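You operate a simulated robot arm through the tools that you are given. There is no shell and no other tool. Be economical: measure what you need, move in short steps, check, and stop when the job is done.

The job below is to be done with a simulated robot arm. You get a single attempt, and the scene is never put back.

Task
Put things in order on the desk top. At the end: the red reflector is on the brown carton (marked "TAGS"); the blue sensor stands where the silver hub pulley stood; the silver hub pulley from the desk top stands where the red reflector stood; the black red-lens sensor stands on top of the white filter; whatever was shut is shut again. Leave all else as you found it, and nothing knocked over.
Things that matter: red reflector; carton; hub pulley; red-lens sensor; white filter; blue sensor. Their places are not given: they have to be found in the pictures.

It is judged by the outcome, as a careful person would: the job done as asked, and still so three seconds after it is handed in. It fails if anything else is knocked over, pushed out of place, dropped, spilled or broken.

Robot
A 6-joint arm with a two-finger parallel gripper, fixed in place. Base frame: the origin is at the foot of the arm, x ahead of it, y to its left, z up; the work surface is at about z = 0.82. Units: m, degrees, N and s.
With the tool pointing down near the work surface it reaches from about 0.24 to 0.64 m from the base axis. Its first joint turns from -66.0 to 66.0 degrees. Payload 2.7 kg.
The TCP is the grasp point between the finger pads, 0.023 m short of the fingertips. In the tool frame z runs along the fingers and y along their closing line. The gripper opens to 0.094 m. The fingers are 0.038 m wide and 0.01 m thick; the gripper's body (0.054 by 0.096 m) begins 0.039 m behind the TCP.
Orientation is that of the tool frame in the base frame, as a unit quaternion [w, x, y, z]. With the fingers straight down and closing along the base's y, the tool's x points along the base's -x, its y along +y and its z along -z.

Tools
- The arm moves only by the tool move_arm. Its arguments are lists of equal length, an entry for each row: "linear": the shift along the tool's x, y, z in m, a list of three; "dr": the turn, a rotation vector about the tool's x, y, z in degrees, a list of three; "fingers": the finger opening in m, from 0 to 0.094. In form: {"linear": [[x, y, z], ...], "dr": [[ax, ay, az], ...], "fingers": [fingers, ...]}. A call has 1 to 10 rows; each row shifts and turns the commanded pose from where the row before left it, along the tool's axes as they then stand. Rows are played at 5 a second. More than 0.05 m and 8.6 degrees between two rows, or a gripper value outside its range, and nothing of the call is played. Where a pose cannot be reached the arm comes as near as it can. A force on the tool above 40 N (or 10 N above the force at the start of the call, whichever is more), or a blocked arm, ends the call early, and 0.2 s more pass. The fingers move at their own pace (about 0.045 m/s each) and stop on an object; they squeeze with about 22 N. The grip force told is the motor's: it shows also when the fingers shut on nothing. Time passes only in rows, and 0.2 s behind the last, so rows that do not move let the fingers close. The reply holds the time, the measured pose of the TCP, the force on the tool along the base axes, the opening and the grip force, in the units named above and with some noise.
- Cameras (640 x 400 px; columns grow to the right, rows downward): "scene" is fixed at [0.0751, -0.4307, 1.4065]; the picture's right is [0.78, -0.62, 0.00], its down [-0.34, -0.43, -0.84] and it looks along [0.52, 0.65, -0.55] (base axes); focal length 361 px, centre (320, 200). "wrist" rides on the gripper at [-0.039, 0, -0.044] in the tool frame; the picture's right is [0.00, -1.00, 0.00], its down [0.97, 0.00, -0.24] and it looks along [0.24, 0.00, 0.97] (tool axes); focal length 218 px, centre (320, 200).
- grab_frame(camera): a new picture of that camera. It takes no simulated time.
- measure_at(camera, pixels): for up to 12 pixels [column, row] of the newest picture of that camera ("zoom" is the newest enlarged one), the place [x, y, z] in the base frame of the surface seen there, good to about 0.002 m. It takes no simulated time.
- close_up(camera, box): a new picture of the part [left, top, right, bottom] of that camera's present view, enlarged. It takes no simulated time.
- hand_in(): hands the job in; it is judged then, once.

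Work in short steps. Measure before you move; look again where a grasp or a placing could have gone wrong, and mend it. You have 80 turns and 34 pictures in all, those below and enlarged ones among them. Open the gripper and draw the arm clear of the work before you hand the job in, unless the task says otherwise; then end with one line.

The tools are called after "Emit:" by a JSON object that holds its "method" and its "body". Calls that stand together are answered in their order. move_arm: Moves the arm, as the interface text tells. Its arguments: {"type":"object","properties":{"linear":{"type":"array","items":{"type":"array","items":{"type":"number"}}},"dr":{"type":"array","items":{"type":"array","items":{"type":"number"}}},"fingers":{"type":"array","items":{"type":"number"}}},"required":["linear","dr","fingers"]} The other tools are called the same way: grab_frame (camera) takes a picture; measure_at (camera, pixels) gives the place of the surface under pixels of a picture; close_up (camera, box) takes an enlarged picture of a part of a camera's view; hand_in () hands the job in.

At the start:

```text
time: 0.0
eef_pos: [0.4225, 0.0291, 1.1959]
tool_rot: [0.0, 0.0, 1.0, 0.0]
ft_force: [0.3, 0.7, 0.7]
finger_gap: 0.0938
grip_force: 0.1
```

scene: 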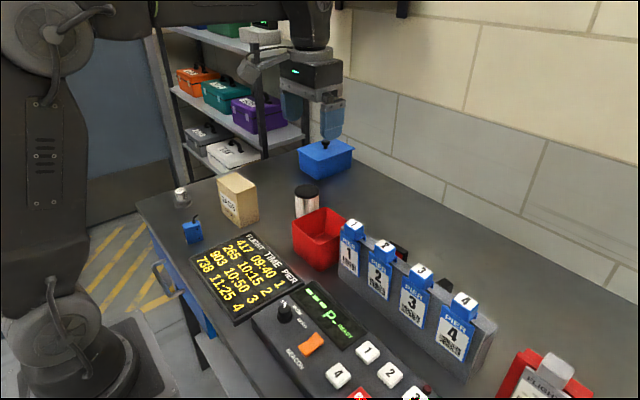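
wrist: 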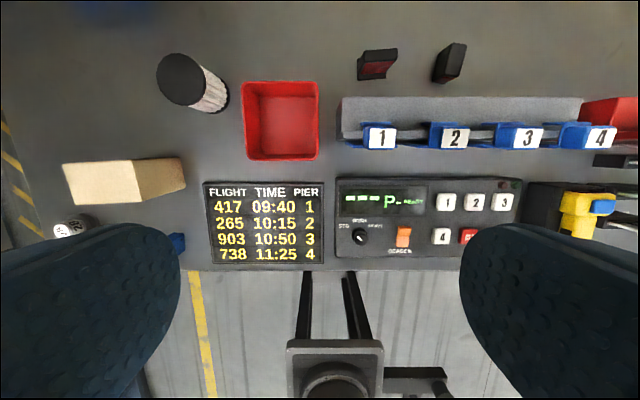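

The pictures show a pulley near scene (180,195), a blue sensor near (192,232), the carton near (238,198), and dark red items behind the pier rack. I'll enlarge these areas to identify them.

Emit:
{"method": "close_up", "body": {"camera": "scene", "box": [130, 150, 350, 290]}}

Emit:
{"method": "close_up", "body": {"camera": "wrist", "box": [320, 20, 640, 220]}}

Emit:
{"method": "close_up", "body": {"camera": "wrist", "box": [0, 30, 320, 260]}}

```text
2.86 times, centred on (240, 220) of scene
```

zoom: 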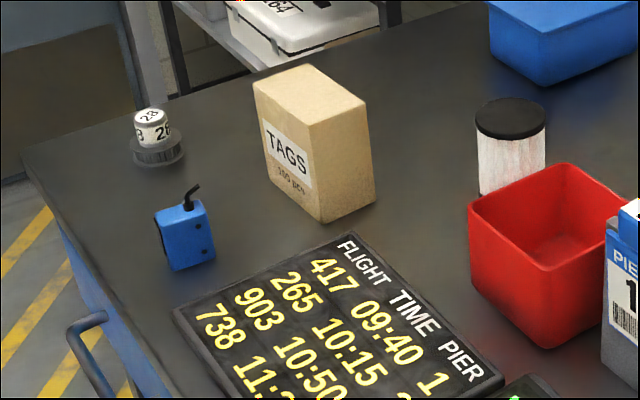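

```text
2.00 times, centred on (480, 120) of wrist
```

zoom: 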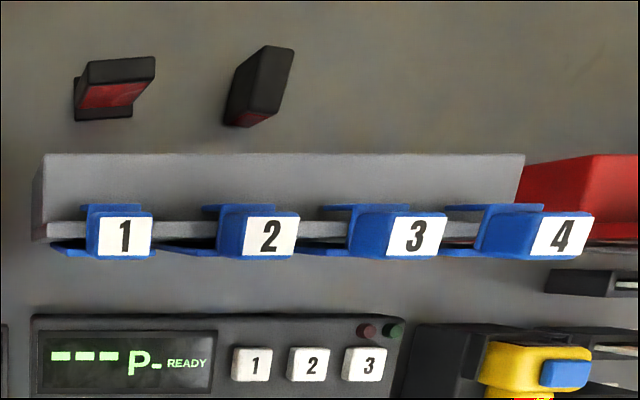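

```text
1.74 times, centred on (160, 145) of wrist
```

zoom: 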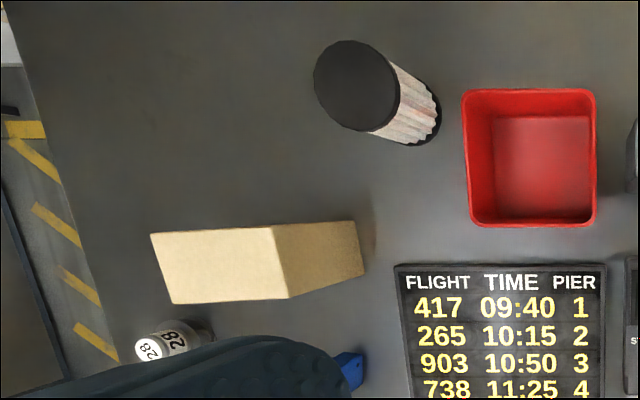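

The zooms show two small dark items behind the pier rack: one with a red face and a foot at wrist (378,63), and a black block with red near (450,62). I'll measure points on all the objects.

Emit:
{"method": "measure_at", "body": {"camera": "wrist", "pixels": [[378, 53], [376, 67], [372, 78], [455, 50], [445, 79], [438, 60], [180, 80], [215, 100], [95, 180], [160, 178], [70, 228], [178, 243]]}}

Emit:
{"method": "measure_at", "body": {"camera": "scene", "pixels": [[182, 190], [180, 203], [192, 223], [195, 240], [186, 223], [204, 228], [235, 178], [222, 184], [257, 190], [306, 189], [240, 224], [160, 270]]}}

Emit:
{"method": "close_up", "body": {"camera": "scene", "box": [330, 200, 490, 300]}}

```text
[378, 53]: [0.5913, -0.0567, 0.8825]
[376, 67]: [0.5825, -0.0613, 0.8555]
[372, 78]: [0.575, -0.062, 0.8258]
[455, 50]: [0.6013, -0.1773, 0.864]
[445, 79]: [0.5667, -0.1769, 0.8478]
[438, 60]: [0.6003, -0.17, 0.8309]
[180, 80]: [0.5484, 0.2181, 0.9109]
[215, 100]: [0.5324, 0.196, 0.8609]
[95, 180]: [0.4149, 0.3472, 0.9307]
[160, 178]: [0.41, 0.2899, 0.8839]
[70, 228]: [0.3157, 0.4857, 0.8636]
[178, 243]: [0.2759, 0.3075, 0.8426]
```

```text
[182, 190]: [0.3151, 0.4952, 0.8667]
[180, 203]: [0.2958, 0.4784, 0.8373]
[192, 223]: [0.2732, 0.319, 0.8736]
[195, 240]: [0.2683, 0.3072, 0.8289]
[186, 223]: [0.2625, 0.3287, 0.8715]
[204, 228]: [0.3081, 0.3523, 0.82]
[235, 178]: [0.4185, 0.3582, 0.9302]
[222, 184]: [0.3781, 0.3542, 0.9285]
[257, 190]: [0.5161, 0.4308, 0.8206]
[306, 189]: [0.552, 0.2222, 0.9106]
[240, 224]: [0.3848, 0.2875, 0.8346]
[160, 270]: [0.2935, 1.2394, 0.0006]
```

```text
4.00 times, centred on (410, 250) of scene
```

zoom: 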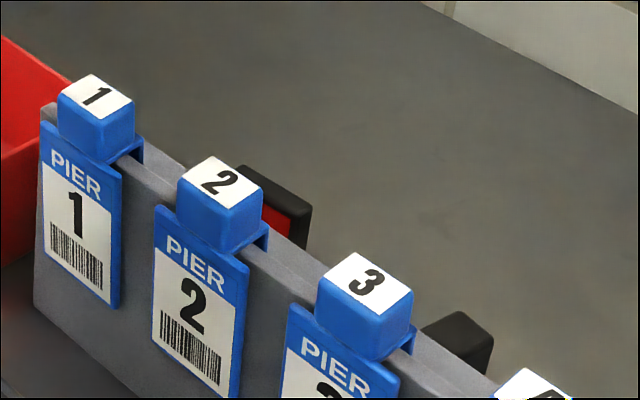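

The reflector is at about (0.59,-0.06), the red-lens sensor at about (0.585,-0.175). I'll move the wrist camera above them for a proper view, staying high.

Emit:
{"method": "move_arm", "body": {"linear": [[-0.02, -0.035, 0.02], [-0.02, -0.035, 0.02], [-0.02, -0.035, 0.02], [-0.02, -0.035, 0.02], [0, 0, 0]], "dr": [[0, 0, 0], [0, 0, 0], [0, 0, 0], [0, 0, 0], [0, 0, 0]], "fingers": [0.094, 0.094, 0.094, 0.094, 0.094]}}

Emit:
{"method": "close_up", "body": {"camera": "wrist", "box": [200, 20, 440, 200]}}

```text
time: 1.2
eef_pos: [0.5027, -0.1098, 1.115]
tool_rot: [0.0, 0.0, 1.0, 0.0]
ft_force: [0.3, -0.8, -0.2]
finger_gap: 0.0941
grip_force: 0.0
```

```text
2.22 times, centred on (320, 110) of wrist
```

zoom: 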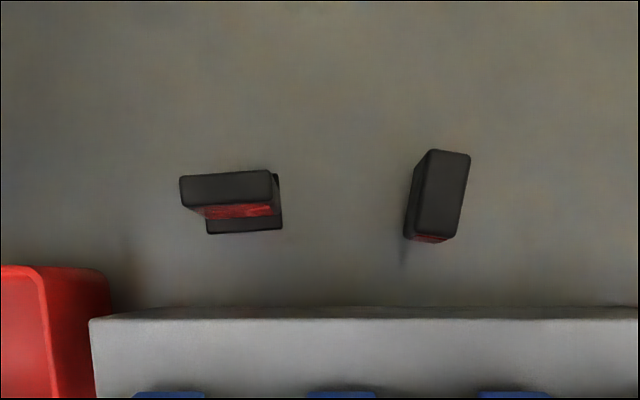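

Now the reflector shows its top at zoom (225,187) with its foot at (245,225), and the sensor top at (440,195). I'll measure corners and the rack top.

Emit:
{"method": "measure_at", "body": {"camera": "zoom", "pixels": [[184, 180], [270, 174], [186, 202], [274, 200], [225, 187], [212, 231], [280, 225], [277, 180], [240, 211], [320, 325], [60, 270]]}}

Emit:
{"method": "measure_at", "body": {"camera": "zoom", "pixels": [[432, 153], [466, 157], [417, 232], [451, 234], [440, 195], [428, 239], [409, 200], [320, 200], [405, 237]]}}

```text
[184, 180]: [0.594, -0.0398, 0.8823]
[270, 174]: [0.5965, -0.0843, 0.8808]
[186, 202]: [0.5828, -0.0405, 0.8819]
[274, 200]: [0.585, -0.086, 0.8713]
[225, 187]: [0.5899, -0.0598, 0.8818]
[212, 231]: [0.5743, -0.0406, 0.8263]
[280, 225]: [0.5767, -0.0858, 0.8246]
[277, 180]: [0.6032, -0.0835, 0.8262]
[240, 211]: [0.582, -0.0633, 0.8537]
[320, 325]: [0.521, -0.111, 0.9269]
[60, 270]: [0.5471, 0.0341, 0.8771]
```

```text
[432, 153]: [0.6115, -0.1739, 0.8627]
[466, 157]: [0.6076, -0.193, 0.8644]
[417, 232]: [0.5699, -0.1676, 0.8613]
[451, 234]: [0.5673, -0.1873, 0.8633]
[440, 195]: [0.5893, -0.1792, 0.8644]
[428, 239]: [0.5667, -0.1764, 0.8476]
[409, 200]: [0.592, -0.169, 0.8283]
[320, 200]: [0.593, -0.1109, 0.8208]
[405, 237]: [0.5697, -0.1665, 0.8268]
```

The desk is at z≈0.8206. The reflector plate is 0.046 wide in y and 0.012 thick, centred at (0.5895,-0.0625), yawed about 3°, with its top at 0.882. I'll move above it, align and stop at z≈0.93 to check.

Emit:
{"method": "move_arm", "body": {"linear": [[-0.0217, 0.0118, 0.03], [-0.0217, 0.0118, 0.03], [-0.0217, 0.0118, 0.03], [-0.0217, 0.0118, 0.03], [0, 0, 0.03], [0, 0, 0.02], [0, 0, 0]], "dr": [[0, 0, 0], [0, 0, 0], [0, 0, 0], [0, 0, 0], [0, 0, -3], [0, 0, 0], [0, 0, 0]], "fingers": [0.094, 0.094, 0.094, 0.094, 0.08, 0.08, 0.08]}}

Emit:
{"method": "grab_frame", "body": {"camera": "wrist"}}

```text
time: 2.8
eef_pos: [0.5913, -0.0658, 0.9444]
tool_rot: [0.0, -0.027, 1.0, 0.001]
ft_force: [0.1, -0.1, -0.7]
finger_gap: 0.0797
grip_force: 0.0
```

```text
26 pictures are left
```

wrist: 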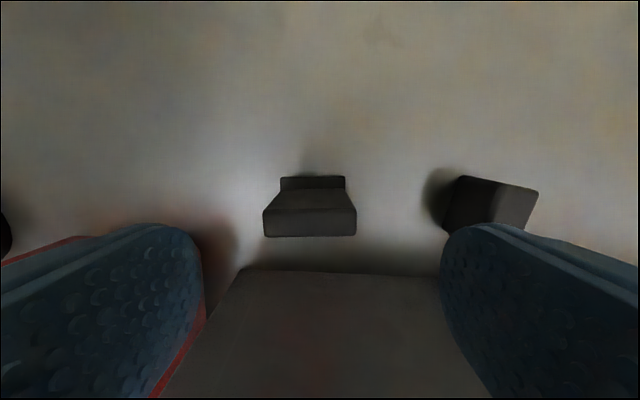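

The reflector shows at columns 263–357, slightly left of centre between the fingers. I'll measure its edges and the rack's back edge before descending.

Emit:
{"method": "measure_at", "body": {"camera": "wrist", "pixels": [[266, 222], [354, 222], [310, 213], [310, 234], [285, 180], [342, 180], [350, 274], [478, 188], [530, 195]]}}

```text
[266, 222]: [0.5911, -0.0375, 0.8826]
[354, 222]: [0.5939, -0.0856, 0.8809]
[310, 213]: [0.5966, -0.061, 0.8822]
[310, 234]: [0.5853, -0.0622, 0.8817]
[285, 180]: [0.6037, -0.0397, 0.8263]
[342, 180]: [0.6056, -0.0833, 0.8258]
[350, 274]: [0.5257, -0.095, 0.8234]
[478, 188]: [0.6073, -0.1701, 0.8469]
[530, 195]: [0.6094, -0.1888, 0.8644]
```

The centre is (0.5905,-0.0615). I'll shift +0.004 in y, go down to z≈0.858 and close.

Emit:
{"method": "move_arm", "body": {"linear": [[0, 0.004, 0.02], [0, 0, 0.022], [0, 0, 0.022], [0, 0, 0.022], [0, 0, 0], [0, 0, 0], [0, 0, 0], [0, 0, 0]], "dr": [[0, 0, 0], [0, 0, 0], [0, 0, 0], [0, 0, 0], [0, 0, 0], [0, 0, 0], [0, 0, 0], [0, 0, 0]], "fingers": [0.08, 0.08, 0.08, 0.08, 0.08, 0.03, 0.03, 0.03]}}

```text
time: 3.4
eef_pos: [0.5935, -0.0623, 0.9173]
tool_rot: [0.007, -0.028, 1.0, -0.004]
ft_force: [2.6, -1.7, 7.6]
finger_gap: 0.0799
grip_force: 0.0
stopped in row 3: the force on the tool passed its limit (the readings are from after the stop); the commanded pose is now the measured one
```

Contact came early at z=0.917, so something behind the fingers is likely touching the rack or a pier tag. I'll raise slightly and look from the scene camera.

Emit:
{"method": "move_arm", "body": {"linear": [[0, 0, -0.02], [0, 0, -0.01]], "dr": [[0, 0, 0], [0, 0, 0]], "fingers": [0.08, 0.08]}}

Emit:
{"method": "grab_frame", "body": {"camera": "scene"}}

```text
time: 4.0
eef_pos: [0.5922, -0.0625, 0.946]
tool_rot: [0.006, -0.027, 1.0, -0.002]
ft_force: [-0.3, 0.4, -0.1]
finger_gap: 0.0799
grip_force: 0.0
```

```text
25 pictures are left
```

scene: 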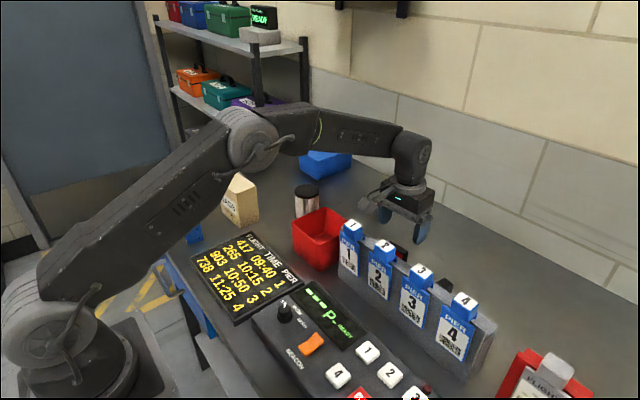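

The rack looks unmoved. I'll zoom on the gripper and the rack to find the contact.

Emit:
{"method": "close_up", "body": {"camera": "scene", "box": [320, 160, 480, 260]}}

```text
4.00 times, centred on (400, 210) of scene
```

zoom: 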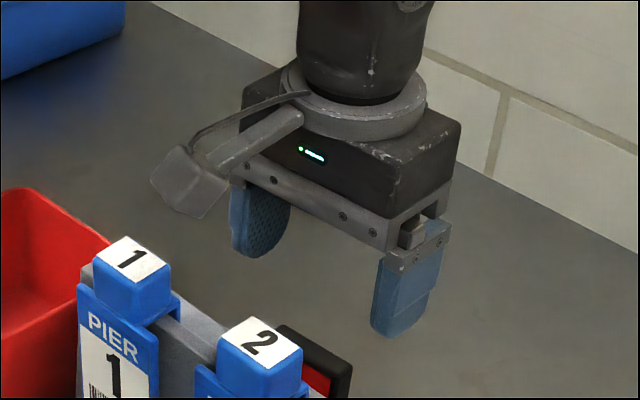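

A bracket sticks out on the gripper's near (-x) side at zoom (190,180), which probably touched the rack or a tag. I'll measure its extent.

Emit:
{"method": "measure_at", "body": {"camera": "zoom", "pixels": [[190, 180], [165, 185], [195, 212], [215, 205], [250, 140], [310, 180], [175, 150], [130, 265], [265, 340], [225, 350], [210, 190], [330, 190]]}}

```text
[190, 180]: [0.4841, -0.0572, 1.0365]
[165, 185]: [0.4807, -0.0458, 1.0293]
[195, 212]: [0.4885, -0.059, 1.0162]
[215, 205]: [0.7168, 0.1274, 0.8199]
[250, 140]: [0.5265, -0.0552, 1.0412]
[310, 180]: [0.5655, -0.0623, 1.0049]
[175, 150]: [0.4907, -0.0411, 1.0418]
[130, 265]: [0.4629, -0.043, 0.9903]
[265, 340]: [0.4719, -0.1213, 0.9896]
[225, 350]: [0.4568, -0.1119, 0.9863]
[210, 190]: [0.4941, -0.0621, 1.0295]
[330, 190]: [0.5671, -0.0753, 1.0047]
```

The bracket reaches about 0.11 m along tool +x, about 0.07 m above the TCP, and meets the tag tops at z≈0.99. I'll rise and turn the gripper 180° so the bracket points away from the rack.

Emit:
{"method": "move_arm", "body": {"linear": [[0, 0, -0.04], [0, 0, -0.04], [0, 0, 0], [0, 0, 0], [0, 0, 0], [0, 0, 0], [0, 0, 0], [0, 0, 0], [0, 0, 0], [0, 0, 0]], "dr": [[0, 0, 0], [0, 0, 0], [0, 0, 8.5], [0, 0, 8.5], [0, 0, 8.5], [0, 0, 8.5], [0, 0, 8.5], [0, 0, 8.5], [0, 0, 8.5], [0, 0, 8.5]], "fingers": [0.08, 0.08, 0.08, 0.08, 0.08, 0.08, 0.08, 0.08, 0.08, 0.08]}}

Emit:
{"method": "move_arm", "body": {"linear": [[0, 0, 0], [0, 0, 0], [0, 0, 0], [0, 0, 0], [0, 0, 0], [0, 0, 0], [0, 0, 0], [0, 0, 0], [0, 0, 0], [0, 0, 0]], "dr": [[0, 0, 8.5], [0, 0, 8.5], [0, 0, 8.5], [0, 0, 8.5], [0, 0, 8.5], [0, 0, 8.5], [0, 0, 8.5], [0, 0, 8.5], [0, 0, 8.5], [0, 0, 8.5]], "fingers": [0.08, 0.08, 0.08, 0.08, 0.08, 0.08, 0.08, 0.08, 0.08, 0.08]}}

```text
time: 6.2
eef_pos: [0.5915, -0.0624, 1.0262]
tool_rot: [0.007, 0.537, 0.843, 0.002]
ft_force: [0.2, 0.3, -0.4]
finger_gap: 0.0801
grip_force: 0.1
```

```text
time: 8.4
eef_pos: [0.5907, -0.062, 1.0263]
tool_rot: [0.003, 0.966, 0.259, 0.006]
ft_force: [-0.5, 0.3, 0.2]
finger_gap: 0.0798
grip_force: 0.0
```

The turn works. I'll finish the remaining 27° so the closing line matches the reflector's width.

Emit:
{"method": "move_arm", "body": {"linear": [[0, 0, 0], [0, 0, 0], [0, 0, 0], [0, 0, 0], [0, 0, 0]], "dr": [[0, 0, 7], [0, 0, 7], [0, 0, 7], [0, 0, 6], [0, 0, 0]], "fingers": [0.08, 0.08, 0.08, 0.08, 0.08]}}

Emit:
{"method": "grab_frame", "body": {"camera": "wrist"}}

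```text
time: 9.6
eef_pos: [0.5913, -0.063, 1.0265]
tool_rot: [0.002, 0.999, 0.054, 0.006]
ft_force: [0.6, 0.4, 0.4]
finger_gap: 0.0799
grip_force: 0.0
out of reach, approached as far as the arm can: row 4
```

```text
23 pictures are left
```

wrist: 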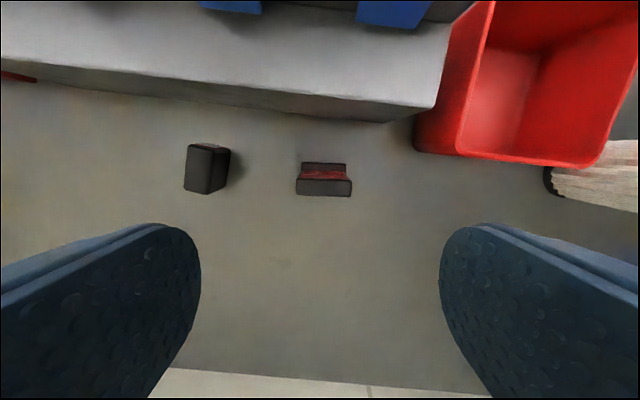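

The wrist reached its limit about 3° short, which is fine. I'll fix the small tilt and descend to z≈0.90 over the reflector.

Emit:
{"method": "move_arm", "body": {"linear": [[0, -0.0015, 0.02], [0, 0, 0.03], [0, 0, 0.03], [0, 0, 0.03], [0, 0, 0.016], [0, 0, 0]], "dr": [[0.2, -0.7, 0], [0, 0, 0], [0, 0, 0], [0, 0, 0], [0, 0, 0], [0, 0, 0]], "fingers": [0.08, 0.08, 0.08, 0.08, 0.08, 0.08]}}

Emit:
{"method": "grab_frame", "body": {"camera": "wrist"}}

```text
time: 11.0
eef_pos: [0.5924, -0.0615, 0.9011]
tool_rot: [0.0, 0.998, 0.056, 0.001]
ft_force: [-0.7, -0.7, 0.4]
finger_gap: 0.08
grip_force: 0.1
```

```text
22 pictures are left
```

wrist: 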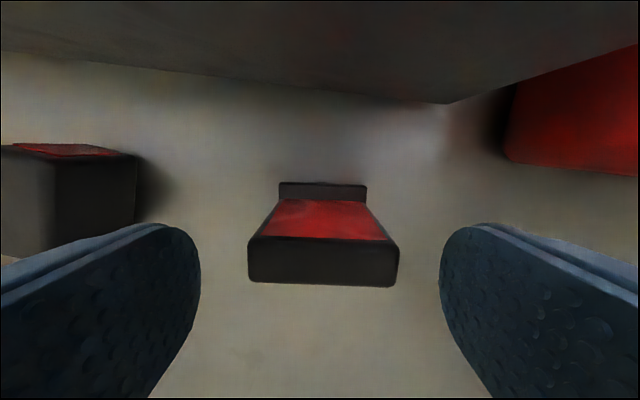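

The reflector is centred between the fingers (columns 248–398). I'll descend to 0.859 and close on it.

Emit:
{"method": "move_arm", "body": {"linear": [[0.002, 0, 0.021], [0, 0, 0.021], [0, 0, 0], [0, 0, 0], [0, 0, 0], [0, 0, 0], [0, 0, 0]], "dr": [[0, 0, 0], [0, 0, 0], [0, 0, 0], [0, 0, 0], [0, 0, 0], [0, 0, 0], [0, 0, 0]], "fingers": [0.08, 0.08, 0.06, 0.035, 0.035, 0.035, 0.035]}}

```text
time: 12.6
eef_pos: [0.5929, -0.0604, 0.8598]
tool_rot: [0.001, 0.998, 0.056, 0.001]
ft_force: [-0.5, -0.6, 0.6]
finger_gap: 0.0496
grip_force: 22.1
```

It's gripped (gap 0.0496). I'll lift straight up, then measure the carton's top.

Emit:
{"method": "move_arm", "body": {"linear": [[0, 0, -0.02], [0, 0, -0.03], [0, 0, -0.04], [0, 0, -0.04], [0, 0, -0.04], [0, 0, -0.03], [0, 0, 0]], "dr": [[0, 0, 0], [0, 0, 0], [0, 0, 0], [0, 0, 0], [0, 0, 0], [0, 0, 0], [0, 0, 0]], "fingers": [0.035, 0.035, 0.035, 0.035, 0.035, 0.035, 0.035]}}

Emit:
{"method": "close_up", "body": {"camera": "scene", "box": [160, 150, 340, 262]}}

```text
time: 14.2
eef_pos: [0.5923, -0.0599, 1.0587]
tool_rot: [0.0, 0.998, 0.057, 0.0]
ft_force: [0.6, 0.4, -0.4]
finger_gap: 0.0495
grip_force: 22.0
```

```text
3.56 times, centred on (250, 206) of scene
```

zoom: 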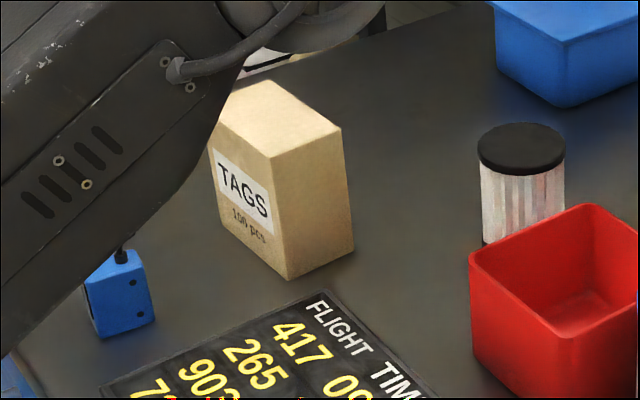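

The carton top is visible at zoom (275,115) and the filter cap at (522,148). I'll measure corners of both.

Emit:
{"method": "measure_at", "body": {"camera": "zoom", "pixels": [[272, 154], [338, 127], [267, 83], [222, 120], [280, 115], [522, 148], [522, 125], [480, 150], [563, 150], [522, 172], [289, 276], [352, 250]]}}

```text
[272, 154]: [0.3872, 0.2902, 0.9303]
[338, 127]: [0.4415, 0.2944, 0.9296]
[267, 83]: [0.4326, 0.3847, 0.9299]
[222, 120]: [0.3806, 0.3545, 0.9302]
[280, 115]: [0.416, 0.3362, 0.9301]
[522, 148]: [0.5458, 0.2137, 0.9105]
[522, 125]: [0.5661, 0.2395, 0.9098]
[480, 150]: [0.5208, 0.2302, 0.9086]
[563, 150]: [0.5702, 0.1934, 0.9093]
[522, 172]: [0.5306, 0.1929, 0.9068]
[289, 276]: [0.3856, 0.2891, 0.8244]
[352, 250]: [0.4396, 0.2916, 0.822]
```

The carton is centred at about (0.410,0.3375), top 0.930, long axis at about 95°. To stay inside the wrist limits I'll turn back about 180° here at height, then carry the reflector over.

Emit:
{"method": "move_arm", "body": {"linear": [[0, 0, 0], [0, 0, 0], [0, 0, 0], [0, 0, 0], [0, 0, 0], [0, 0, 0], [0, 0, 0], [0, 0, 0], [0, 0, 0], [0, 0, 0]], "dr": [[0, 0, -8.5], [0, 0, -8.5], [0, 0, -8.5], [0, 0, -8.5], [0, 0, -8.5], [0, 0, -8.5], [0, 0, -8.5], [0, 0, -8.5], [0, 0, -8.5], [0, 0, -8.5]], "fingers": [0.035, 0.035, 0.035, 0.035, 0.035, 0.035, 0.035, 0.035, 0.035, 0.035]}}

Emit:
{"method": "move_arm", "body": {"linear": [[0, 0, 0], [0, 0, 0], [0, 0, 0], [0, 0, 0], [0, 0, 0], [0, 0, 0], [0, 0, 0], [0, 0, 0], [0, 0, 0], [0, 0, 0]], "dr": [[0, 0, -8.5], [0, 0, -8.5], [0, 0, -8.5], [0, 0, -8.5], [0, 0, -8.5], [0, 0, -8.5], [0, 0, -8.5], [0, 0, -8.5], [0, 0, -8.5], [0, 0, -8.5]], "fingers": [0.035, 0.035, 0.035, 0.035, 0.035, 0.035, 0.035, 0.035, 0.035, 0.035]}}

Emit:
{"method": "move_arm", "body": {"linear": [[0, 0, 0], [0, 0, 0]], "dr": [[0, 0, -8.5], [0, 0, 0]], "fingers": [0.035, 0.035]}}

```text
time: 16.4
eef_pos: [0.5941, -0.0612, 1.0574]
tool_rot: [0.001, 0.698, 0.716, -0.001]
ft_force: [0.3, -0.1, -0.5]
finger_gap: 0.0496
grip_force: 22.2
```

```text
time: 18.6
eef_pos: [0.5935, -0.0598, 1.0591]
tool_rot: [-0.001, 0.031, 1.0, -0.002]
ft_force: [0.2, 0.7, -1.6]
finger_gap: 0.0497
grip_force: 22.7
```

```text
time: 19.2
eef_pos: [0.5937, -0.0606, 1.0581]
tool_rot: [0.0, -0.043, 0.999, 0.0]
ft_force: [-0.2, -0.9, -0.6]
finger_gap: 0.0494
grip_force: 22.2
```

Tool x is now at 185°. I'll move over the carton at height (shift 0.151 in tool x, 0.412 in tool y).

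Emit:
{"method": "move_arm", "body": {"linear": [[0.0151, 0.0412, 0], [0.0151, 0.0412, 0], [0.0151, 0.0412, 0], [0.0151, 0.0412, 0], [0.0151, 0.0412, 0], [0.0151, 0.0412, 0], [0.0151, 0.0412, 0], [0.0151, 0.0412, 0], [0.0151, 0.0412, 0], [0.0148, 0.0416, 0]], "dr": [[0, 0, 0], [0, 0, 0], [0, 0, 0], [0, 0, 0], [0, 0, 0], [0, 0, 0], [0, 0, 0], [0, 0, 0], [0, 0, 0], [0, 0, 0]], "fingers": [0.035, 0.035, 0.035, 0.035, 0.035, 0.035, 0.035, 0.035, 0.035, 0.035]}}

Emit:
{"method": "move_arm", "body": {"linear": [[0, 0, 0.02], [0, 0, 0.02], [0, 0, 0]], "dr": [[0, 0, 0], [0, 0, 0], [0, 0, 0]], "fingers": [0.035, 0.035, 0.035]}}

Emit:
{"method": "close_up", "body": {"camera": "scene", "box": [160, 112, 320, 212]}}

```text
time: 21.4
eef_pos: [0.4079, 0.3362, 1.0577]
tool_rot: [0.0, -0.04, 0.999, -0.001]
ft_force: [0.5, -0.7, -0.1]
finger_gap: 0.0493
grip_force: 22.5
```

```text
time: 22.2
eef_pos: [0.4103, 0.3389, 1.0186]
tool_rot: [-0.001, -0.042, 0.999, -0.001]
ft_force: [-0.2, 0.9, -0.3]
finger_gap: 0.0491
grip_force: 22.2
```

```text
4.00 times, centred on (240, 162) of scene
```

zoom: 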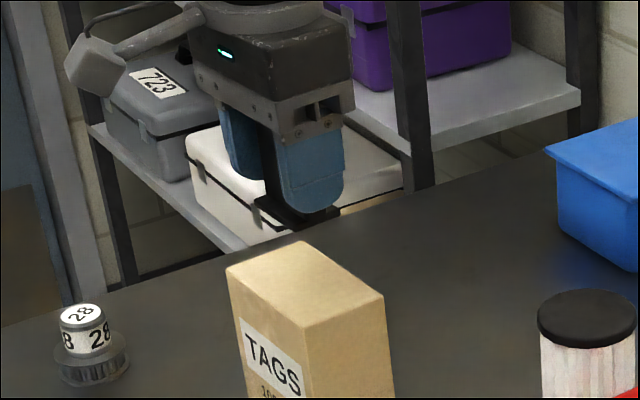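

The reflector hangs upright over the carton. I'll lower to TCP z≈0.970 where the foot meets the carton top.

Emit:
{"method": "move_arm", "body": {"linear": [[0, 0, 0.02], [0, 0, 0.015], [0, 0, 0.008], [0, 0, 0.004], [0, 0, 0.001], [0, 0, 0]], "dr": [[0, 0, 0], [0, 0, 0], [0, 0, 0], [0, 0, 0], [0, 0, 0], [0, 0, 0]], "fingers": [0.035, 0.035, 0.035, 0.035, 0.035, 0.035]}}

```text
time: 23.6
eef_pos: [0.409, 0.3376, 0.9692]
tool_rot: [0.0, -0.042, 0.999, 0.0]
ft_force: [-0.5, -0.1, -0.9]
finger_gap: 0.0495
grip_force: 21.5
```

There's no contact force yet; I'll ease down 2 mm more.

Emit:
{"method": "move_arm", "body": {"linear": [[0, 0, 0.001], [0, 0, 0.001], [0, 0, 0]], "dr": [[0, 0, 0], [0, 0, 0], [0, 0, 0]], "fingers": [0.035, 0.035, 0.035]}}

```text
time: 24.4
eef_pos: [0.4089, 0.3383, 0.9692]
tool_rot: [0.0, -0.042, 0.999, -0.001]
ft_force: [-0.7, -0.7, 5.3]
finger_gap: 0.0495
grip_force: 22.0
```

Contact at 5 N. I'll open gently and rise.

Emit:
{"method": "move_arm", "body": {"linear": [[0, 0, 0], [0, 0, 0], [0, 0, 0], [0, 0, -0.02], [0, 0, -0.03], [0, 0, -0.03], [0, 0, -0.03]], "dr": [[0, 0, 0], [0, 0, 0], [0, 0, 0], [0, 0, 0], [0, 0, 0], [0, 0, 0], [0, 0, 0]], "fingers": [0.055, 0.07, 0.08, 0.08, 0.08, 0.08, 0.08]}}

Emit:
{"method": "close_up", "body": {"camera": "scene", "box": [140, 130, 300, 230]}}

```text
time: 26.0
eef_pos: [0.4077, 0.3383, 1.078]
tool_rot: [0.0, -0.042, 0.999, -0.001]
ft_force: [0.2, 0.0, -0.6]
finger_gap: 0.08
grip_force: 0.0
```

```text
4.00 times, centred on (220, 180) of scene
```

zoom: 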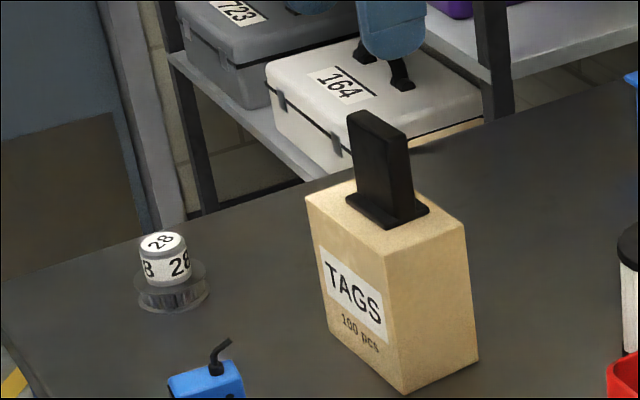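

The reflector stands on the carton. Next is the pulley, hub top at zoom (162,240), flange around (172,292); I'll measure it.

Emit:
{"method": "measure_at", "body": {"camera": "zoom", "pixels": [[163, 241], [163, 233], [163, 250], [143, 243], [184, 240], [165, 270], [142, 268], [189, 264], [172, 290], [140, 290], [206, 286], [175, 311]]}}

Emit:
{"method": "close_up", "body": {"camera": "scene", "box": [164, 178, 212, 208]}}

```text
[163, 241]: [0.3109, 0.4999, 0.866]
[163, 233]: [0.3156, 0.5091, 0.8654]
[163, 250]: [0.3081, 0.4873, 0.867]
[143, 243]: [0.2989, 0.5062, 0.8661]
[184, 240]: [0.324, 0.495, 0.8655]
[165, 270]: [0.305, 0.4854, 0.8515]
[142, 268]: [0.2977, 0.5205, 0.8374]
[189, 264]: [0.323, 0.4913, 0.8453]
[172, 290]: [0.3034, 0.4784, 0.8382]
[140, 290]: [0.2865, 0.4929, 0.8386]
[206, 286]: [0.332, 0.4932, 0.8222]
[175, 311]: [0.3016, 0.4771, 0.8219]
```

```text
13.33 times, centred on (188, 193) of scene
```

zoom: 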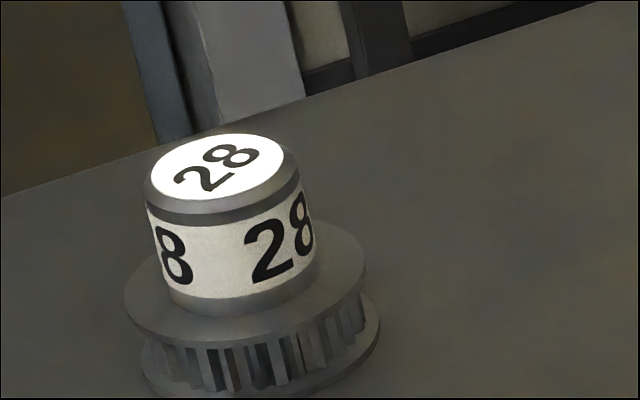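

The hub is about 0.028 across, centred near (0.3117,0.4994), top 0.866; the flange top is at about 0.838. I'll move above it and check with the wrist camera.

Emit:
{"method": "move_arm", "body": {"linear": [[0.0165, 0.0337, 0], [0.0165, 0.0337, 0], [0.0165, 0.0337, 0], [0.0165, 0.0337, 0], [0.0165, 0.0337, 0], [0, 0, 0.04], [0, 0, 0.04], [0, 0, 0.03], [0, 0, 0]], "dr": [[0, 0, 0], [0, 0, 0], [0, 0, 0], [0, 0, 0], [0, 0, 0], [0, 0, 0], [0, 0, 0], [0, 0, 0], [0, 0, 0]], "fingers": [0.08, 0.08, 0.08, 0.08, 0.08, 0.08, 0.08, 0.08, 0.08]}}

Emit:
{"method": "grab_frame", "body": {"camera": "wrist"}}

```text
time: 28.0
eef_pos: [0.3119, 0.4981, 0.9676]
tool_rot: [0.0, -0.042, 0.999, -0.001]
ft_force: [-1.1, -0.5, 0.3]
finger_gap: 0.0798
grip_force: 0.0
```

```text
17 pictures are left
```

wrist: 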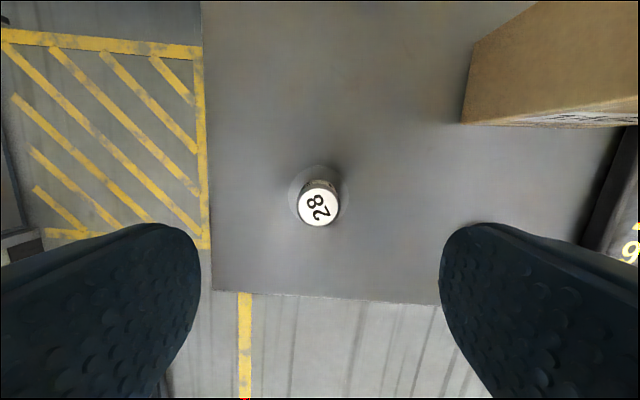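

The hub is centred at (318,206). I'll measure its extremes.

Emit:
{"method": "measure_at", "body": {"camera": "wrist", "pixels": [[318, 207], [300, 207], [336, 207], [318, 190], [318, 223], [292, 195], [347, 190], [320, 172]]}}

```text
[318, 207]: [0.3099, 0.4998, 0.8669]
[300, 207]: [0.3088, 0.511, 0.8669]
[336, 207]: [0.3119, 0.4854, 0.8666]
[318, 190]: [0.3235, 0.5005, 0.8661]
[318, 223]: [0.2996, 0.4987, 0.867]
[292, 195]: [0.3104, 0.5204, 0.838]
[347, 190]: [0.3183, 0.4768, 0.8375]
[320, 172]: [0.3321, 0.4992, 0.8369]
```

The pulley's centre is (0.311,0.499), well aligned. I'll descend to 0.864, close on the hub, and lift a little.

Emit:
{"method": "move_arm", "body": {"linear": [[0, 0.0005, 0.04], [0, 0, 0.04], [0, 0, 0.015], [0, 0, 0.009], [0, 0, 0], [0, 0, 0], [0, 0, 0], [0, 0, 0], [0, 0, 0]], "dr": [[0, 0, 0], [0, 0, 0], [0, 0, 0], [0, 0, 0], [0, 0, 0], [0, 0, 0], [0, 0, 0], [0, 0, 0], [0, 0, 0]], "fingers": [0.08, 0.08, 0.08, 0.06, 0.04, 0.015, 0.015, 0.015, 0.015]}}

```text
time: 30.0
eef_pos: [0.3133, 0.4988, 0.8627]
tool_rot: [0.0, -0.041, 0.999, -0.001]
ft_force: [-0.4, 0.1, 0.1]
finger_gap: 0.0303
grip_force: 22.7
```

It's held (gap 0.030). I'll lift to z≈1.09, above the reflector on the carton (0.992), then carry across in two calls.

Emit:
{"method": "move_arm", "body": {"linear": [[0, 0, -0.02], [0, 0, -0.035], [0, 0, -0.045], [0, 0, -0.045], [0, 0, -0.045], [0, 0, -0.037], [0, 0, 0]], "dr": [[0, 0, 0], [0, 0, 0], [0, 0, 0], [0, 0, 0], [0, 0, 0], [0, 0, 0], [0, 0, 0]], "fingers": [0.015, 0.015, 0.015, 0.015, 0.015, 0.015, 0.015]}}

Emit:
{"method": "move_arm", "body": {"linear": [[-0.01763, -0.04467, 0], [-0.01763, -0.04467, 0], [-0.01763, -0.04467, 0], [-0.01763, -0.04467, 0], [-0.01763, -0.04467, 0], [-0.01763, -0.04467, 0], [-0.01763, -0.04467, 0]], "dr": [[0, 0, 0], [0, 0, 0], [0, 0, 0], [0, 0, 0], [0, 0, 0], [0, 0, 0], [0, 0, 0]], "fingers": [0.015, 0.015, 0.015, 0.015, 0.015, 0.015, 0.015]}}

Emit:
{"method": "move_arm", "body": {"linear": [[-0.01763, -0.04467, 0], [-0.01763, -0.04467, 0], [-0.01763, -0.04467, 0], [-0.01763, -0.04467, 0], [-0.01763, -0.04467, 0], [-0.01763, -0.04467, 0], [0, 0, 0]], "dr": [[0, 0, 0], [0, 0, 0], [0, 0, 0], [0, 0, 0], [0, 0, 0], [0, 0, 0], [0, 0, 0]], "fingers": [0.015, 0.015, 0.015, 0.015, 0.015, 0.015, 0.015]}}

```text
time: 31.6
eef_pos: [0.3119, 0.501, 1.0901]
tool_rot: [0.001, -0.042, 0.999, -0.001]
ft_force: [0.6, 0.6, -1.2]
finger_gap: 0.0304
grip_force: 21.9
```

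```text
time: 33.2
eef_pos: [0.4599, 0.1963, 1.0922]
tool_rot: [0.0, -0.041, 0.999, -0.001]
ft_force: [0.0, -1.1, -1.3]
finger_gap: 0.0302
grip_force: 21.8
```

```text
time: 34.8
eef_pos: [0.5878, -0.0614, 1.0892]
tool_rot: [0.0, -0.042, 0.999, 0.0]
ft_force: [-0.4, 0.2, -1.3]
finger_gap: 0.0303
grip_force: 22.3
```

Now over the reflector's old spot. I'll rotate +165° at height so the bracket faces away from the rack.

Emit:
{"method": "move_arm", "body": {"linear": [[0, 0, 0], [0, 0, 0], [0, 0, 0], [0, 0, 0], [0, 0, 0], [0, 0, 0], [0, 0, 0], [0, 0, 0], [0, 0, 0], [0, 0, 0]], "dr": [[0, 0, 8.3], [0, 0, 8.3], [0, 0, 8.3], [0, 0, 8.3], [0, 0, 8.3], [0, 0, 8.3], [0, 0, 8.3], [0, 0, 8.3], [0, 0, 8.3], [0, 0, 8.3]], "fingers": [0.015, 0.015, 0.015, 0.015, 0.015, 0.015, 0.015, 0.015, 0.015, 0.015]}}

Emit:
{"method": "move_arm", "body": {"linear": [[0, 0, 0], [0, 0, 0], [0, 0, 0], [0, 0, 0], [0, 0, 0], [0, 0, 0], [0, 0, 0], [0, 0, 0], [0, 0, 0], [0, 0, 0]], "dr": [[0, 0, 8.2], [0, 0, 8.2], [0, 0, 8.2], [0, 0, 8.2], [0, 0, 8.2], [0, 0, 8.2], [0, 0, 8.2], [0, 0, 8.2], [0, 0, 8.2], [0, 0, 8.2]], "fingers": [0.015, 0.015, 0.015, 0.015, 0.015, 0.015, 0.015, 0.015, 0.015, 0.015]}}

Emit:
{"method": "grab_frame", "body": {"camera": "wrist"}}

```text
time: 37.0
eef_pos: [0.5885, -0.0611, 1.0902]
tool_rot: [0.0, 0.632, 0.775, 0.0]
ft_force: [-0.3, -0.1, -0.9]
finger_gap: 0.0302
grip_force: 21.5
```

```text
time: 39.2
eef_pos: [0.5894, -0.06, 1.0902]
tool_rot: [0.001, 0.985, 0.17, 0.001]
ft_force: [-0.2, -0.2, -1.2]
finger_gap: 0.0303
grip_force: 21.8
```

```text
16 pictures are left
```

wrist: 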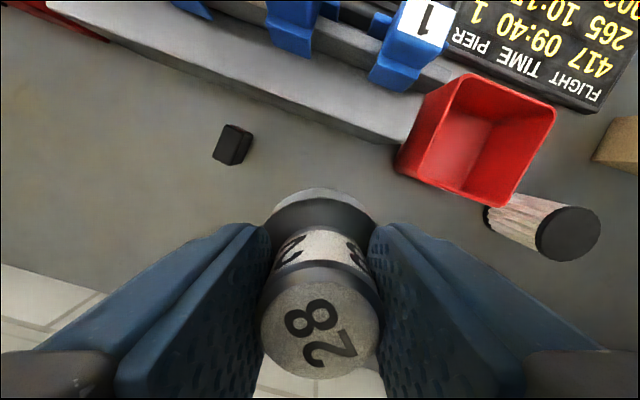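

The pulley is held upright. I'll check its centre against the TCP.

Emit:
{"method": "measure_at", "body": {"camera": "wrist", "pixels": [[322, 330], [322, 290], [322, 372], [270, 330], [374, 325]]}}

```text
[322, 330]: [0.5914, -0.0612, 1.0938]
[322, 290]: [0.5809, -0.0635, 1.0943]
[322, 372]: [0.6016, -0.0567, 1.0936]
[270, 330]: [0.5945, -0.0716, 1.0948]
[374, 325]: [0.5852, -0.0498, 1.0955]
```

The centre is (0.591,-0.0605), about right. I'll descend to just above the desk.

Emit:
{"method": "move_arm", "body": {"linear": [[0, 0.001, 0.045], [0, 0, 0.045], [0, 0, 0.045], [0, 0, 0.04], [0, 0, 0.025], [0, 0, 0.015], [0, 0, 0.008], [0, 0, 0.003], [0, 0, 0]], "dr": [[0, 0, 0], [0, 0, 0], [0, 0, 0], [0, 0, 0], [0, 0, 0], [0, 0, 0], [0, 0, 0], [0, 0, 0], [0, 0, 0]], "fingers": [0.015, 0.015, 0.015, 0.015, 0.015, 0.015, 0.015, 0.015, 0.015]}}

```text
time: 41.2
eef_pos: [0.5894, -0.0618, 0.8643]
tool_rot: [0.001, 0.985, 0.173, 0.001]
ft_force: [-0.8, 0.4, -1.6]
finger_gap: 0.0304
grip_force: 22.0
```

There's no contact yet; I'll ease down about 2.5 mm.

Emit:
{"method": "move_arm", "body": {"linear": [[0, 0, 0.001], [0, 0, 0.001], [0, 0, 0.0005], [0, 0, 0]], "dr": [[0, 0, 0], [0, 0, 0], [0, 0, 0], [0, 0, 0]], "fingers": [0.015, 0.015, 0.015, 0.015]}}

```text
time: 42.2
eef_pos: [0.5893, -0.0622, 0.8628]
tool_rot: [0.001, 0.985, 0.173, 0.0]
ft_force: [-0.7, 0.0, -0.1]
finger_gap: 0.0302
grip_force: 22.1
```

Force is just changing; one more millimetre, then check.

Emit:
{"method": "move_arm", "body": {"linear": [[0, 0, 0.001], [0, 0, 0]], "dr": [[0, 0, 0], [0, 0, 0]], "fingers": [0.015, 0.015]}}

```text
time: 42.8
eef_pos: [0.5902, -0.0622, 0.8624]
tool_rot: [0.001, 0.985, 0.172, 0.001]
ft_force: [-2.9, -0.7, 6.7]
finger_gap: 0.03
grip_force: 21.6
```

Contact confirmed. I'll release and rise.

Emit:
{"method": "move_arm", "body": {"linear": [[0, 0, 0], [0, 0, 0], [0, 0, 0], [0, 0, -0.02], [0, 0, -0.04], [0, 0, -0.045], [0, 0, -0.045], [0, 0, 0]], "dr": [[0, 0, 0], [0, 0, 0], [0, 0, 0], [0, 0, 0], [0, 0, 0], [0, 0, 0], [0, 0, 0], [0, 0, 0]], "fingers": [0.04, 0.06, 0.07, 0.07, 0.07, 0.07, 0.07, 0.07]}}

Emit:
{"method": "grab_frame", "body": {"camera": "wrist"}}

```text
time: 44.6
eef_pos: [0.5891, -0.0622, 1.0128]
tool_rot: [0.001, 0.985, 0.172, 0.001]
ft_force: [-0.2, 0.4, -0.9]
finger_gap: 0.0699
grip_force: 0.1
```

```text
15 pictures are left
```

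wrist: 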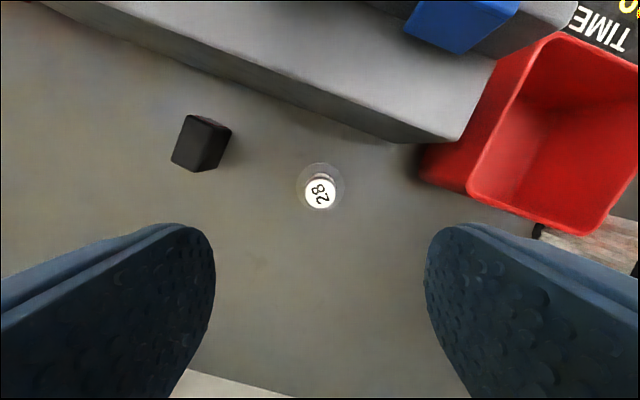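

The pulley stands well. Next I'll move over the red-lens sensor at (0.589,-0.1805) and turn toward its axis.

Emit:
{"method": "move_arm", "body": {"linear": [[-0.0133, 0.037, 0], [-0.0133, 0.037, 0], [-0.0133, 0.037, 0], [0, 0, 0], [0, 0, 0], [0, 0, 0], [0, 0, 0], [0, 0, 0.03], [0, 0, 0.03], [0, 0, 0]], "dr": [[0, 0, 0], [0, 0, 0], [0, 0, 0], [0, 0, 7], [0, 0, 7], [0, 0, 7], [0, 0, 4], [0, 0, 0], [0, 0, 0], [0, 0, 0]], "fingers": [0.07, 0.07, 0.07, 0.05, 0.05, 0.05, 0.05, 0.05, 0.05, 0.05]}}

Emit:
{"method": "grab_frame", "body": {"camera": "wrist"}}

```text
time: 46.8
eef_pos: [0.5904, -0.18, 0.9513]
tool_rot: [-0.001, 0.999, -0.043, -0.001]
ft_force: [-0.5, -0.2, 0.1]
finger_gap: 0.0502
grip_force: 0.1
```

```text
14 pictures are left
```

wrist: 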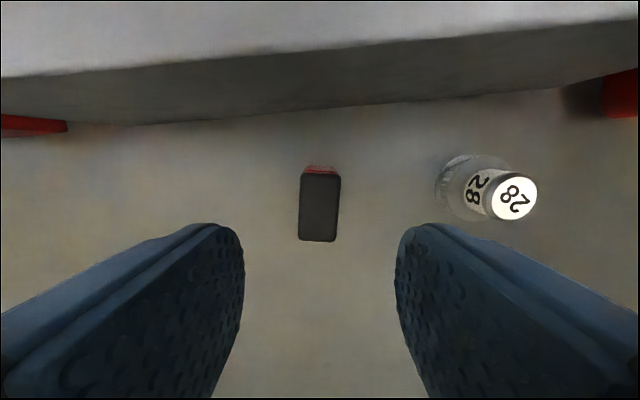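

The sensor shows at columns 298–340, nearly aligned. I'll measure its corners.

Emit:
{"method": "measure_at", "body": {"camera": "wrist", "pixels": [[303, 176], [337, 177], [301, 238], [333, 239], [319, 208], [320, 170], [301, 208], [337, 208]]}}

```text
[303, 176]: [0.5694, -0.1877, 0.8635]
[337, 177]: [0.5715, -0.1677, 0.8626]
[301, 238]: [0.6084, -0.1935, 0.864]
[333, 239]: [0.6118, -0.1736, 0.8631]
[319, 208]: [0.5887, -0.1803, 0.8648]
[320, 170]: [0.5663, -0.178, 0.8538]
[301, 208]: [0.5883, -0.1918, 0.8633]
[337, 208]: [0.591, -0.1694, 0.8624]
```

The centre is (0.590,-0.1807). I'll add 3° of turn, descend to 0.851 and close.

Emit:
{"method": "move_arm", "body": {"linear": [[0, 0.0005, 0.03], [0, 0, 0.03], [0, 0, 0.025], [0, 0, 0.015], [0, 0, 0], [0, 0, 0], [0, 0, 0], [0, 0, 0], [0, 0, 0]], "dr": [[0, 0, 3], [0, 0, 0], [0, 0, 0], [0, 0, 0], [0, 0, 0], [0, 0, 0], [0, 0, 0], [0, 0, 0], [0, 0, 0]], "fingers": [0.05, 0.05, 0.05, 0.05, 0.05, 0.03, 0.01, 0.01, 0.01]}}

```text
time: 47.6
eef_pos: [0.5848, -0.2088, 0.8878]
tool_rot: [0.002, 0.998, -0.067, 0.011]
ft_force: [0.1, 0.8, 5.6]
finger_gap: 0.0499
grip_force: 0.2
out of reach, approached as far as the arm can: row 1, 2
stopped in row 3: the force on the tool passed its limit (the readings are from after the stop); the commanded pose is now the measured one
```

The near-limit turn dragged the tool sideways to y=-0.209, and a fingertip probably touched the sensor's top. I'll lift straight up and turn back 5° to get away from the limit.

Emit:
{"method": "move_arm", "body": {"linear": [[0, 0, -0.03], [0, 0, -0.03], [0, 0, 0], [0, 0, 0]], "dr": [[0, 0, 0], [0, 0, 0], [0, 0, -5], [0, 0, 0]], "fingers": [0.05, 0.05, 0.05, 0.05]}}

Emit:
{"method": "grab_frame", "body": {"camera": "wrist"}}

```text
time: 48.6
eef_pos: [0.5832, -0.2097, 0.9468]
tool_rot: [0.002, 1.0, -0.024, 0.009]
ft_force: [-0.6, 0.6, -0.8]
finger_gap: 0.0501
grip_force: 0.0
```

```text
13 pictures are left
```

wrist: 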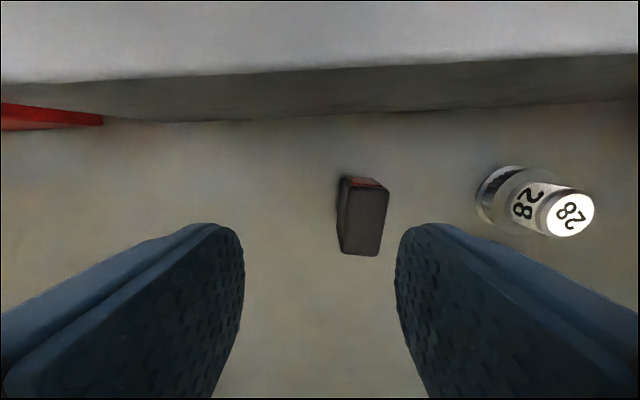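

The sensor still stands. I'll correct the tilt and recentre over it, then measure again.

Emit:
{"method": "move_arm", "body": {"linear": [[0.0027, -0.0147, 0], [0.0027, -0.0146, 0], [0, 0, 0]], "dr": [[0.25, -1.03, 0], [0, 0, 0], [0, 0, 0]], "fingers": [0.05, 0.05, 0.05]}}

Emit:
{"method": "grab_frame", "body": {"camera": "wrist"}}

Emit:
{"method": "measure_at", "body": {"camera": "wrist", "pixels": [[303, 176], [337, 177], [301, 236], [331, 238], [319, 208]]}}

```text
time: 49.4
eef_pos: [0.5907, -0.1808, 0.9454]
tool_rot: [-0.002, 1.0, -0.023, 0.0]
ft_force: [0.7, 0.6, 0.0]
finger_gap: 0.0502
grip_force: 0.1
```

```text
12 pictures are left
```

wrist: 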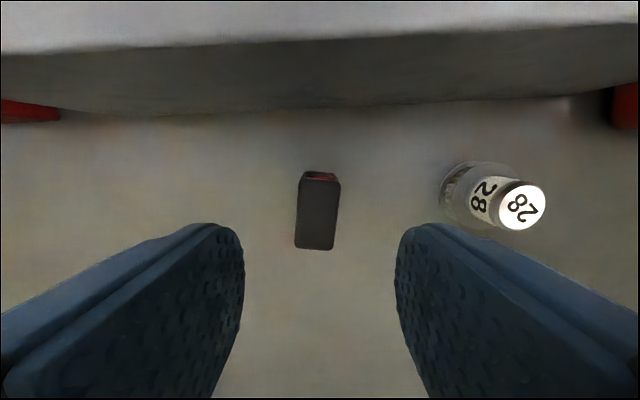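

```text
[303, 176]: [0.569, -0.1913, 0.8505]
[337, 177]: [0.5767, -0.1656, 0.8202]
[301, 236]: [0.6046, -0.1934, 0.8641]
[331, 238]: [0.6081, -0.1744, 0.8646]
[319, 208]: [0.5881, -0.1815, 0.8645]
```

The sensor hasn't moved. I'll descend partway without turning and verify that the tool holds position.

Emit:
{"method": "move_arm", "body": {"linear": [[0, 0, 0.02], [0, 0, 0.02], [0, 0, 0.015], [0, 0, 0]], "dr": [[0, 0, 0], [0, 0, 0], [0, 0, 0], [0, 0, 0]], "fingers": [0.05, 0.05, 0.05, 0.05]}}

```text
time: 50.4
eef_pos: [0.5889, -0.1793, 0.8904]
tool_rot: [-0.002, 1.0, -0.024, 0.0]
ft_force: [1.2, -0.7, 0.6]
finger_gap: 0.05
grip_force: 0.0
```

It's holding at (0.589,-0.180). I'll continue to 0.851 and close.

Emit:
{"method": "move_arm", "body": {"linear": [[0, 0.001, 0.02], [0, 0, 0.0195], [0, 0, 0], [0, 0, 0], [0, 0, 0], [0, 0, 0], [0, 0, 0]], "dr": [[0, 0, 0], [0, 0, 0], [0, 0, 0], [0, 0, 0], [0, 0, 0], [0, 0, 0], [0, 0, 0]], "fingers": [0.05, 0.05, 0.04, 0.025, 0.01, 0.01, 0.01]}}

```text
time: 52.0
eef_pos: [0.5908, -0.1817, 0.8492]
tool_rot: [-0.003, 1.0, -0.023, 0.0]
ft_force: [0.0, -0.7, 0.3]
finger_gap: 0.0259
grip_force: 22.1
```

It's held. I'll lift to about 1.06 and turn back 60° away from the limit.

Emit:
{"method": "move_arm", "body": {"linear": [[0, 0, -0.02], [0, 0, -0.045], [0, 0, -0.045], [0, 0, -0.045], [0, 0, -0.045], [0, 0, -0.02], [0, 0, 0]], "dr": [[0, 0, 0], [0, 0, 0], [0, 0, 0], [0, 0, 0], [0, 0, 0], [0, 0, 0], [0, 0, 0]], "fingers": [0.01, 0.01, 0.01, 0.01, 0.01, 0.01, 0.01]}}

Emit:
{"method": "move_arm", "body": {"linear": [[0, 0, 0], [0, 0, 0], [0, 0, 0], [0, 0, 0], [0, 0, 0], [0, 0, 0], [0, 0, 0], [0, 0, 0]], "dr": [[0, 0, -8], [0, 0, -8], [0, 0, -8], [0, 0, -8], [0, 0, -8], [0, 0, -8], [0, 0, -8], [0, 0, -4]], "fingers": [0.01, 0.01, 0.01, 0.01, 0.01, 0.01, 0.01, 0.01]}}

```text
time: 53.6
eef_pos: [0.5871, -0.1802, 1.0691]
tool_rot: [-0.002, 1.0, -0.024, -0.001]
ft_force: [-0.7, -0.5, -0.4]
finger_gap: 0.0257
grip_force: 21.5
out of reach, approached as far as the arm can: row 6
```

```text
time: 55.4
eef_pos: [0.5878, -0.1816, 1.0705]
tool_rot: [-0.002, 0.877, 0.481, 0.0]
ft_force: [-0.5, 0.3, -0.6]
finger_gap: 0.0255
grip_force: 22.0
```

Tool x is now at 57°. I'll carry the sensor to above the filter (≈0.547,0.214) at this height and look.

Emit:
{"method": "move_arm", "body": {"linear": [[0.0346, -0.02744, 0], [0.0346, -0.02744, 0], [0.0346, -0.02744, 0], [0.0346, -0.02744, 0], [0.0346, -0.02744, 0], [0.0346, -0.02744, 0], [0.0346, -0.02744, 0], [0.0346, -0.02744, 0], [0.0347, -0.02744, 0], [0, 0, 0]], "dr": [[0, 0, 0], [0, 0, 0], [0, 0, 0], [0, 0, 0], [0, 0, 0], [0, 0, 0], [0, 0, 0], [0, 0, 0], [0, 0, 0], [0, 0, 0]], "fingers": [0.01, 0.01, 0.01, 0.01, 0.01, 0.01, 0.01, 0.01, 0.01, 0.01]}}

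Emit:
{"method": "grab_frame", "body": {"camera": "wrist"}}

Emit:
{"method": "close_up", "body": {"camera": "scene", "box": [230, 120, 390, 220]}}

```text
time: 57.6
eef_pos: [0.549, 0.2149, 1.0707]
tool_rot: [-0.002, 0.878, 0.479, 0.001]
ft_force: [-0.3, -0.3, -0.3]
finger_gap: 0.0255
grip_force: 21.6
```

```text
11 pictures are left
```

wrist: 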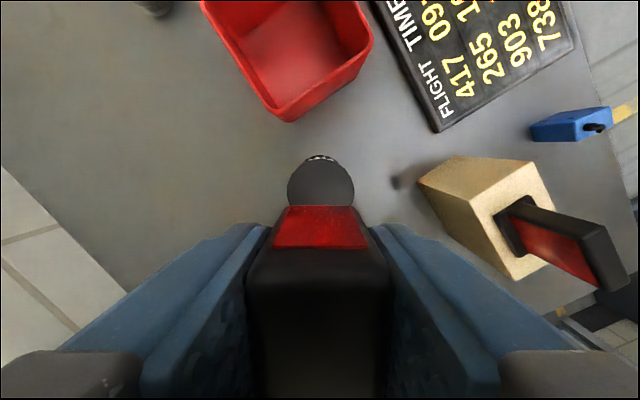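

```text
4.00 times, centred on (310, 170) of scene
```

zoom: 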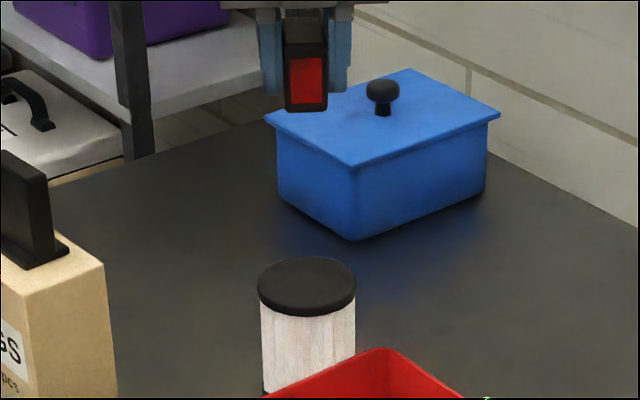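

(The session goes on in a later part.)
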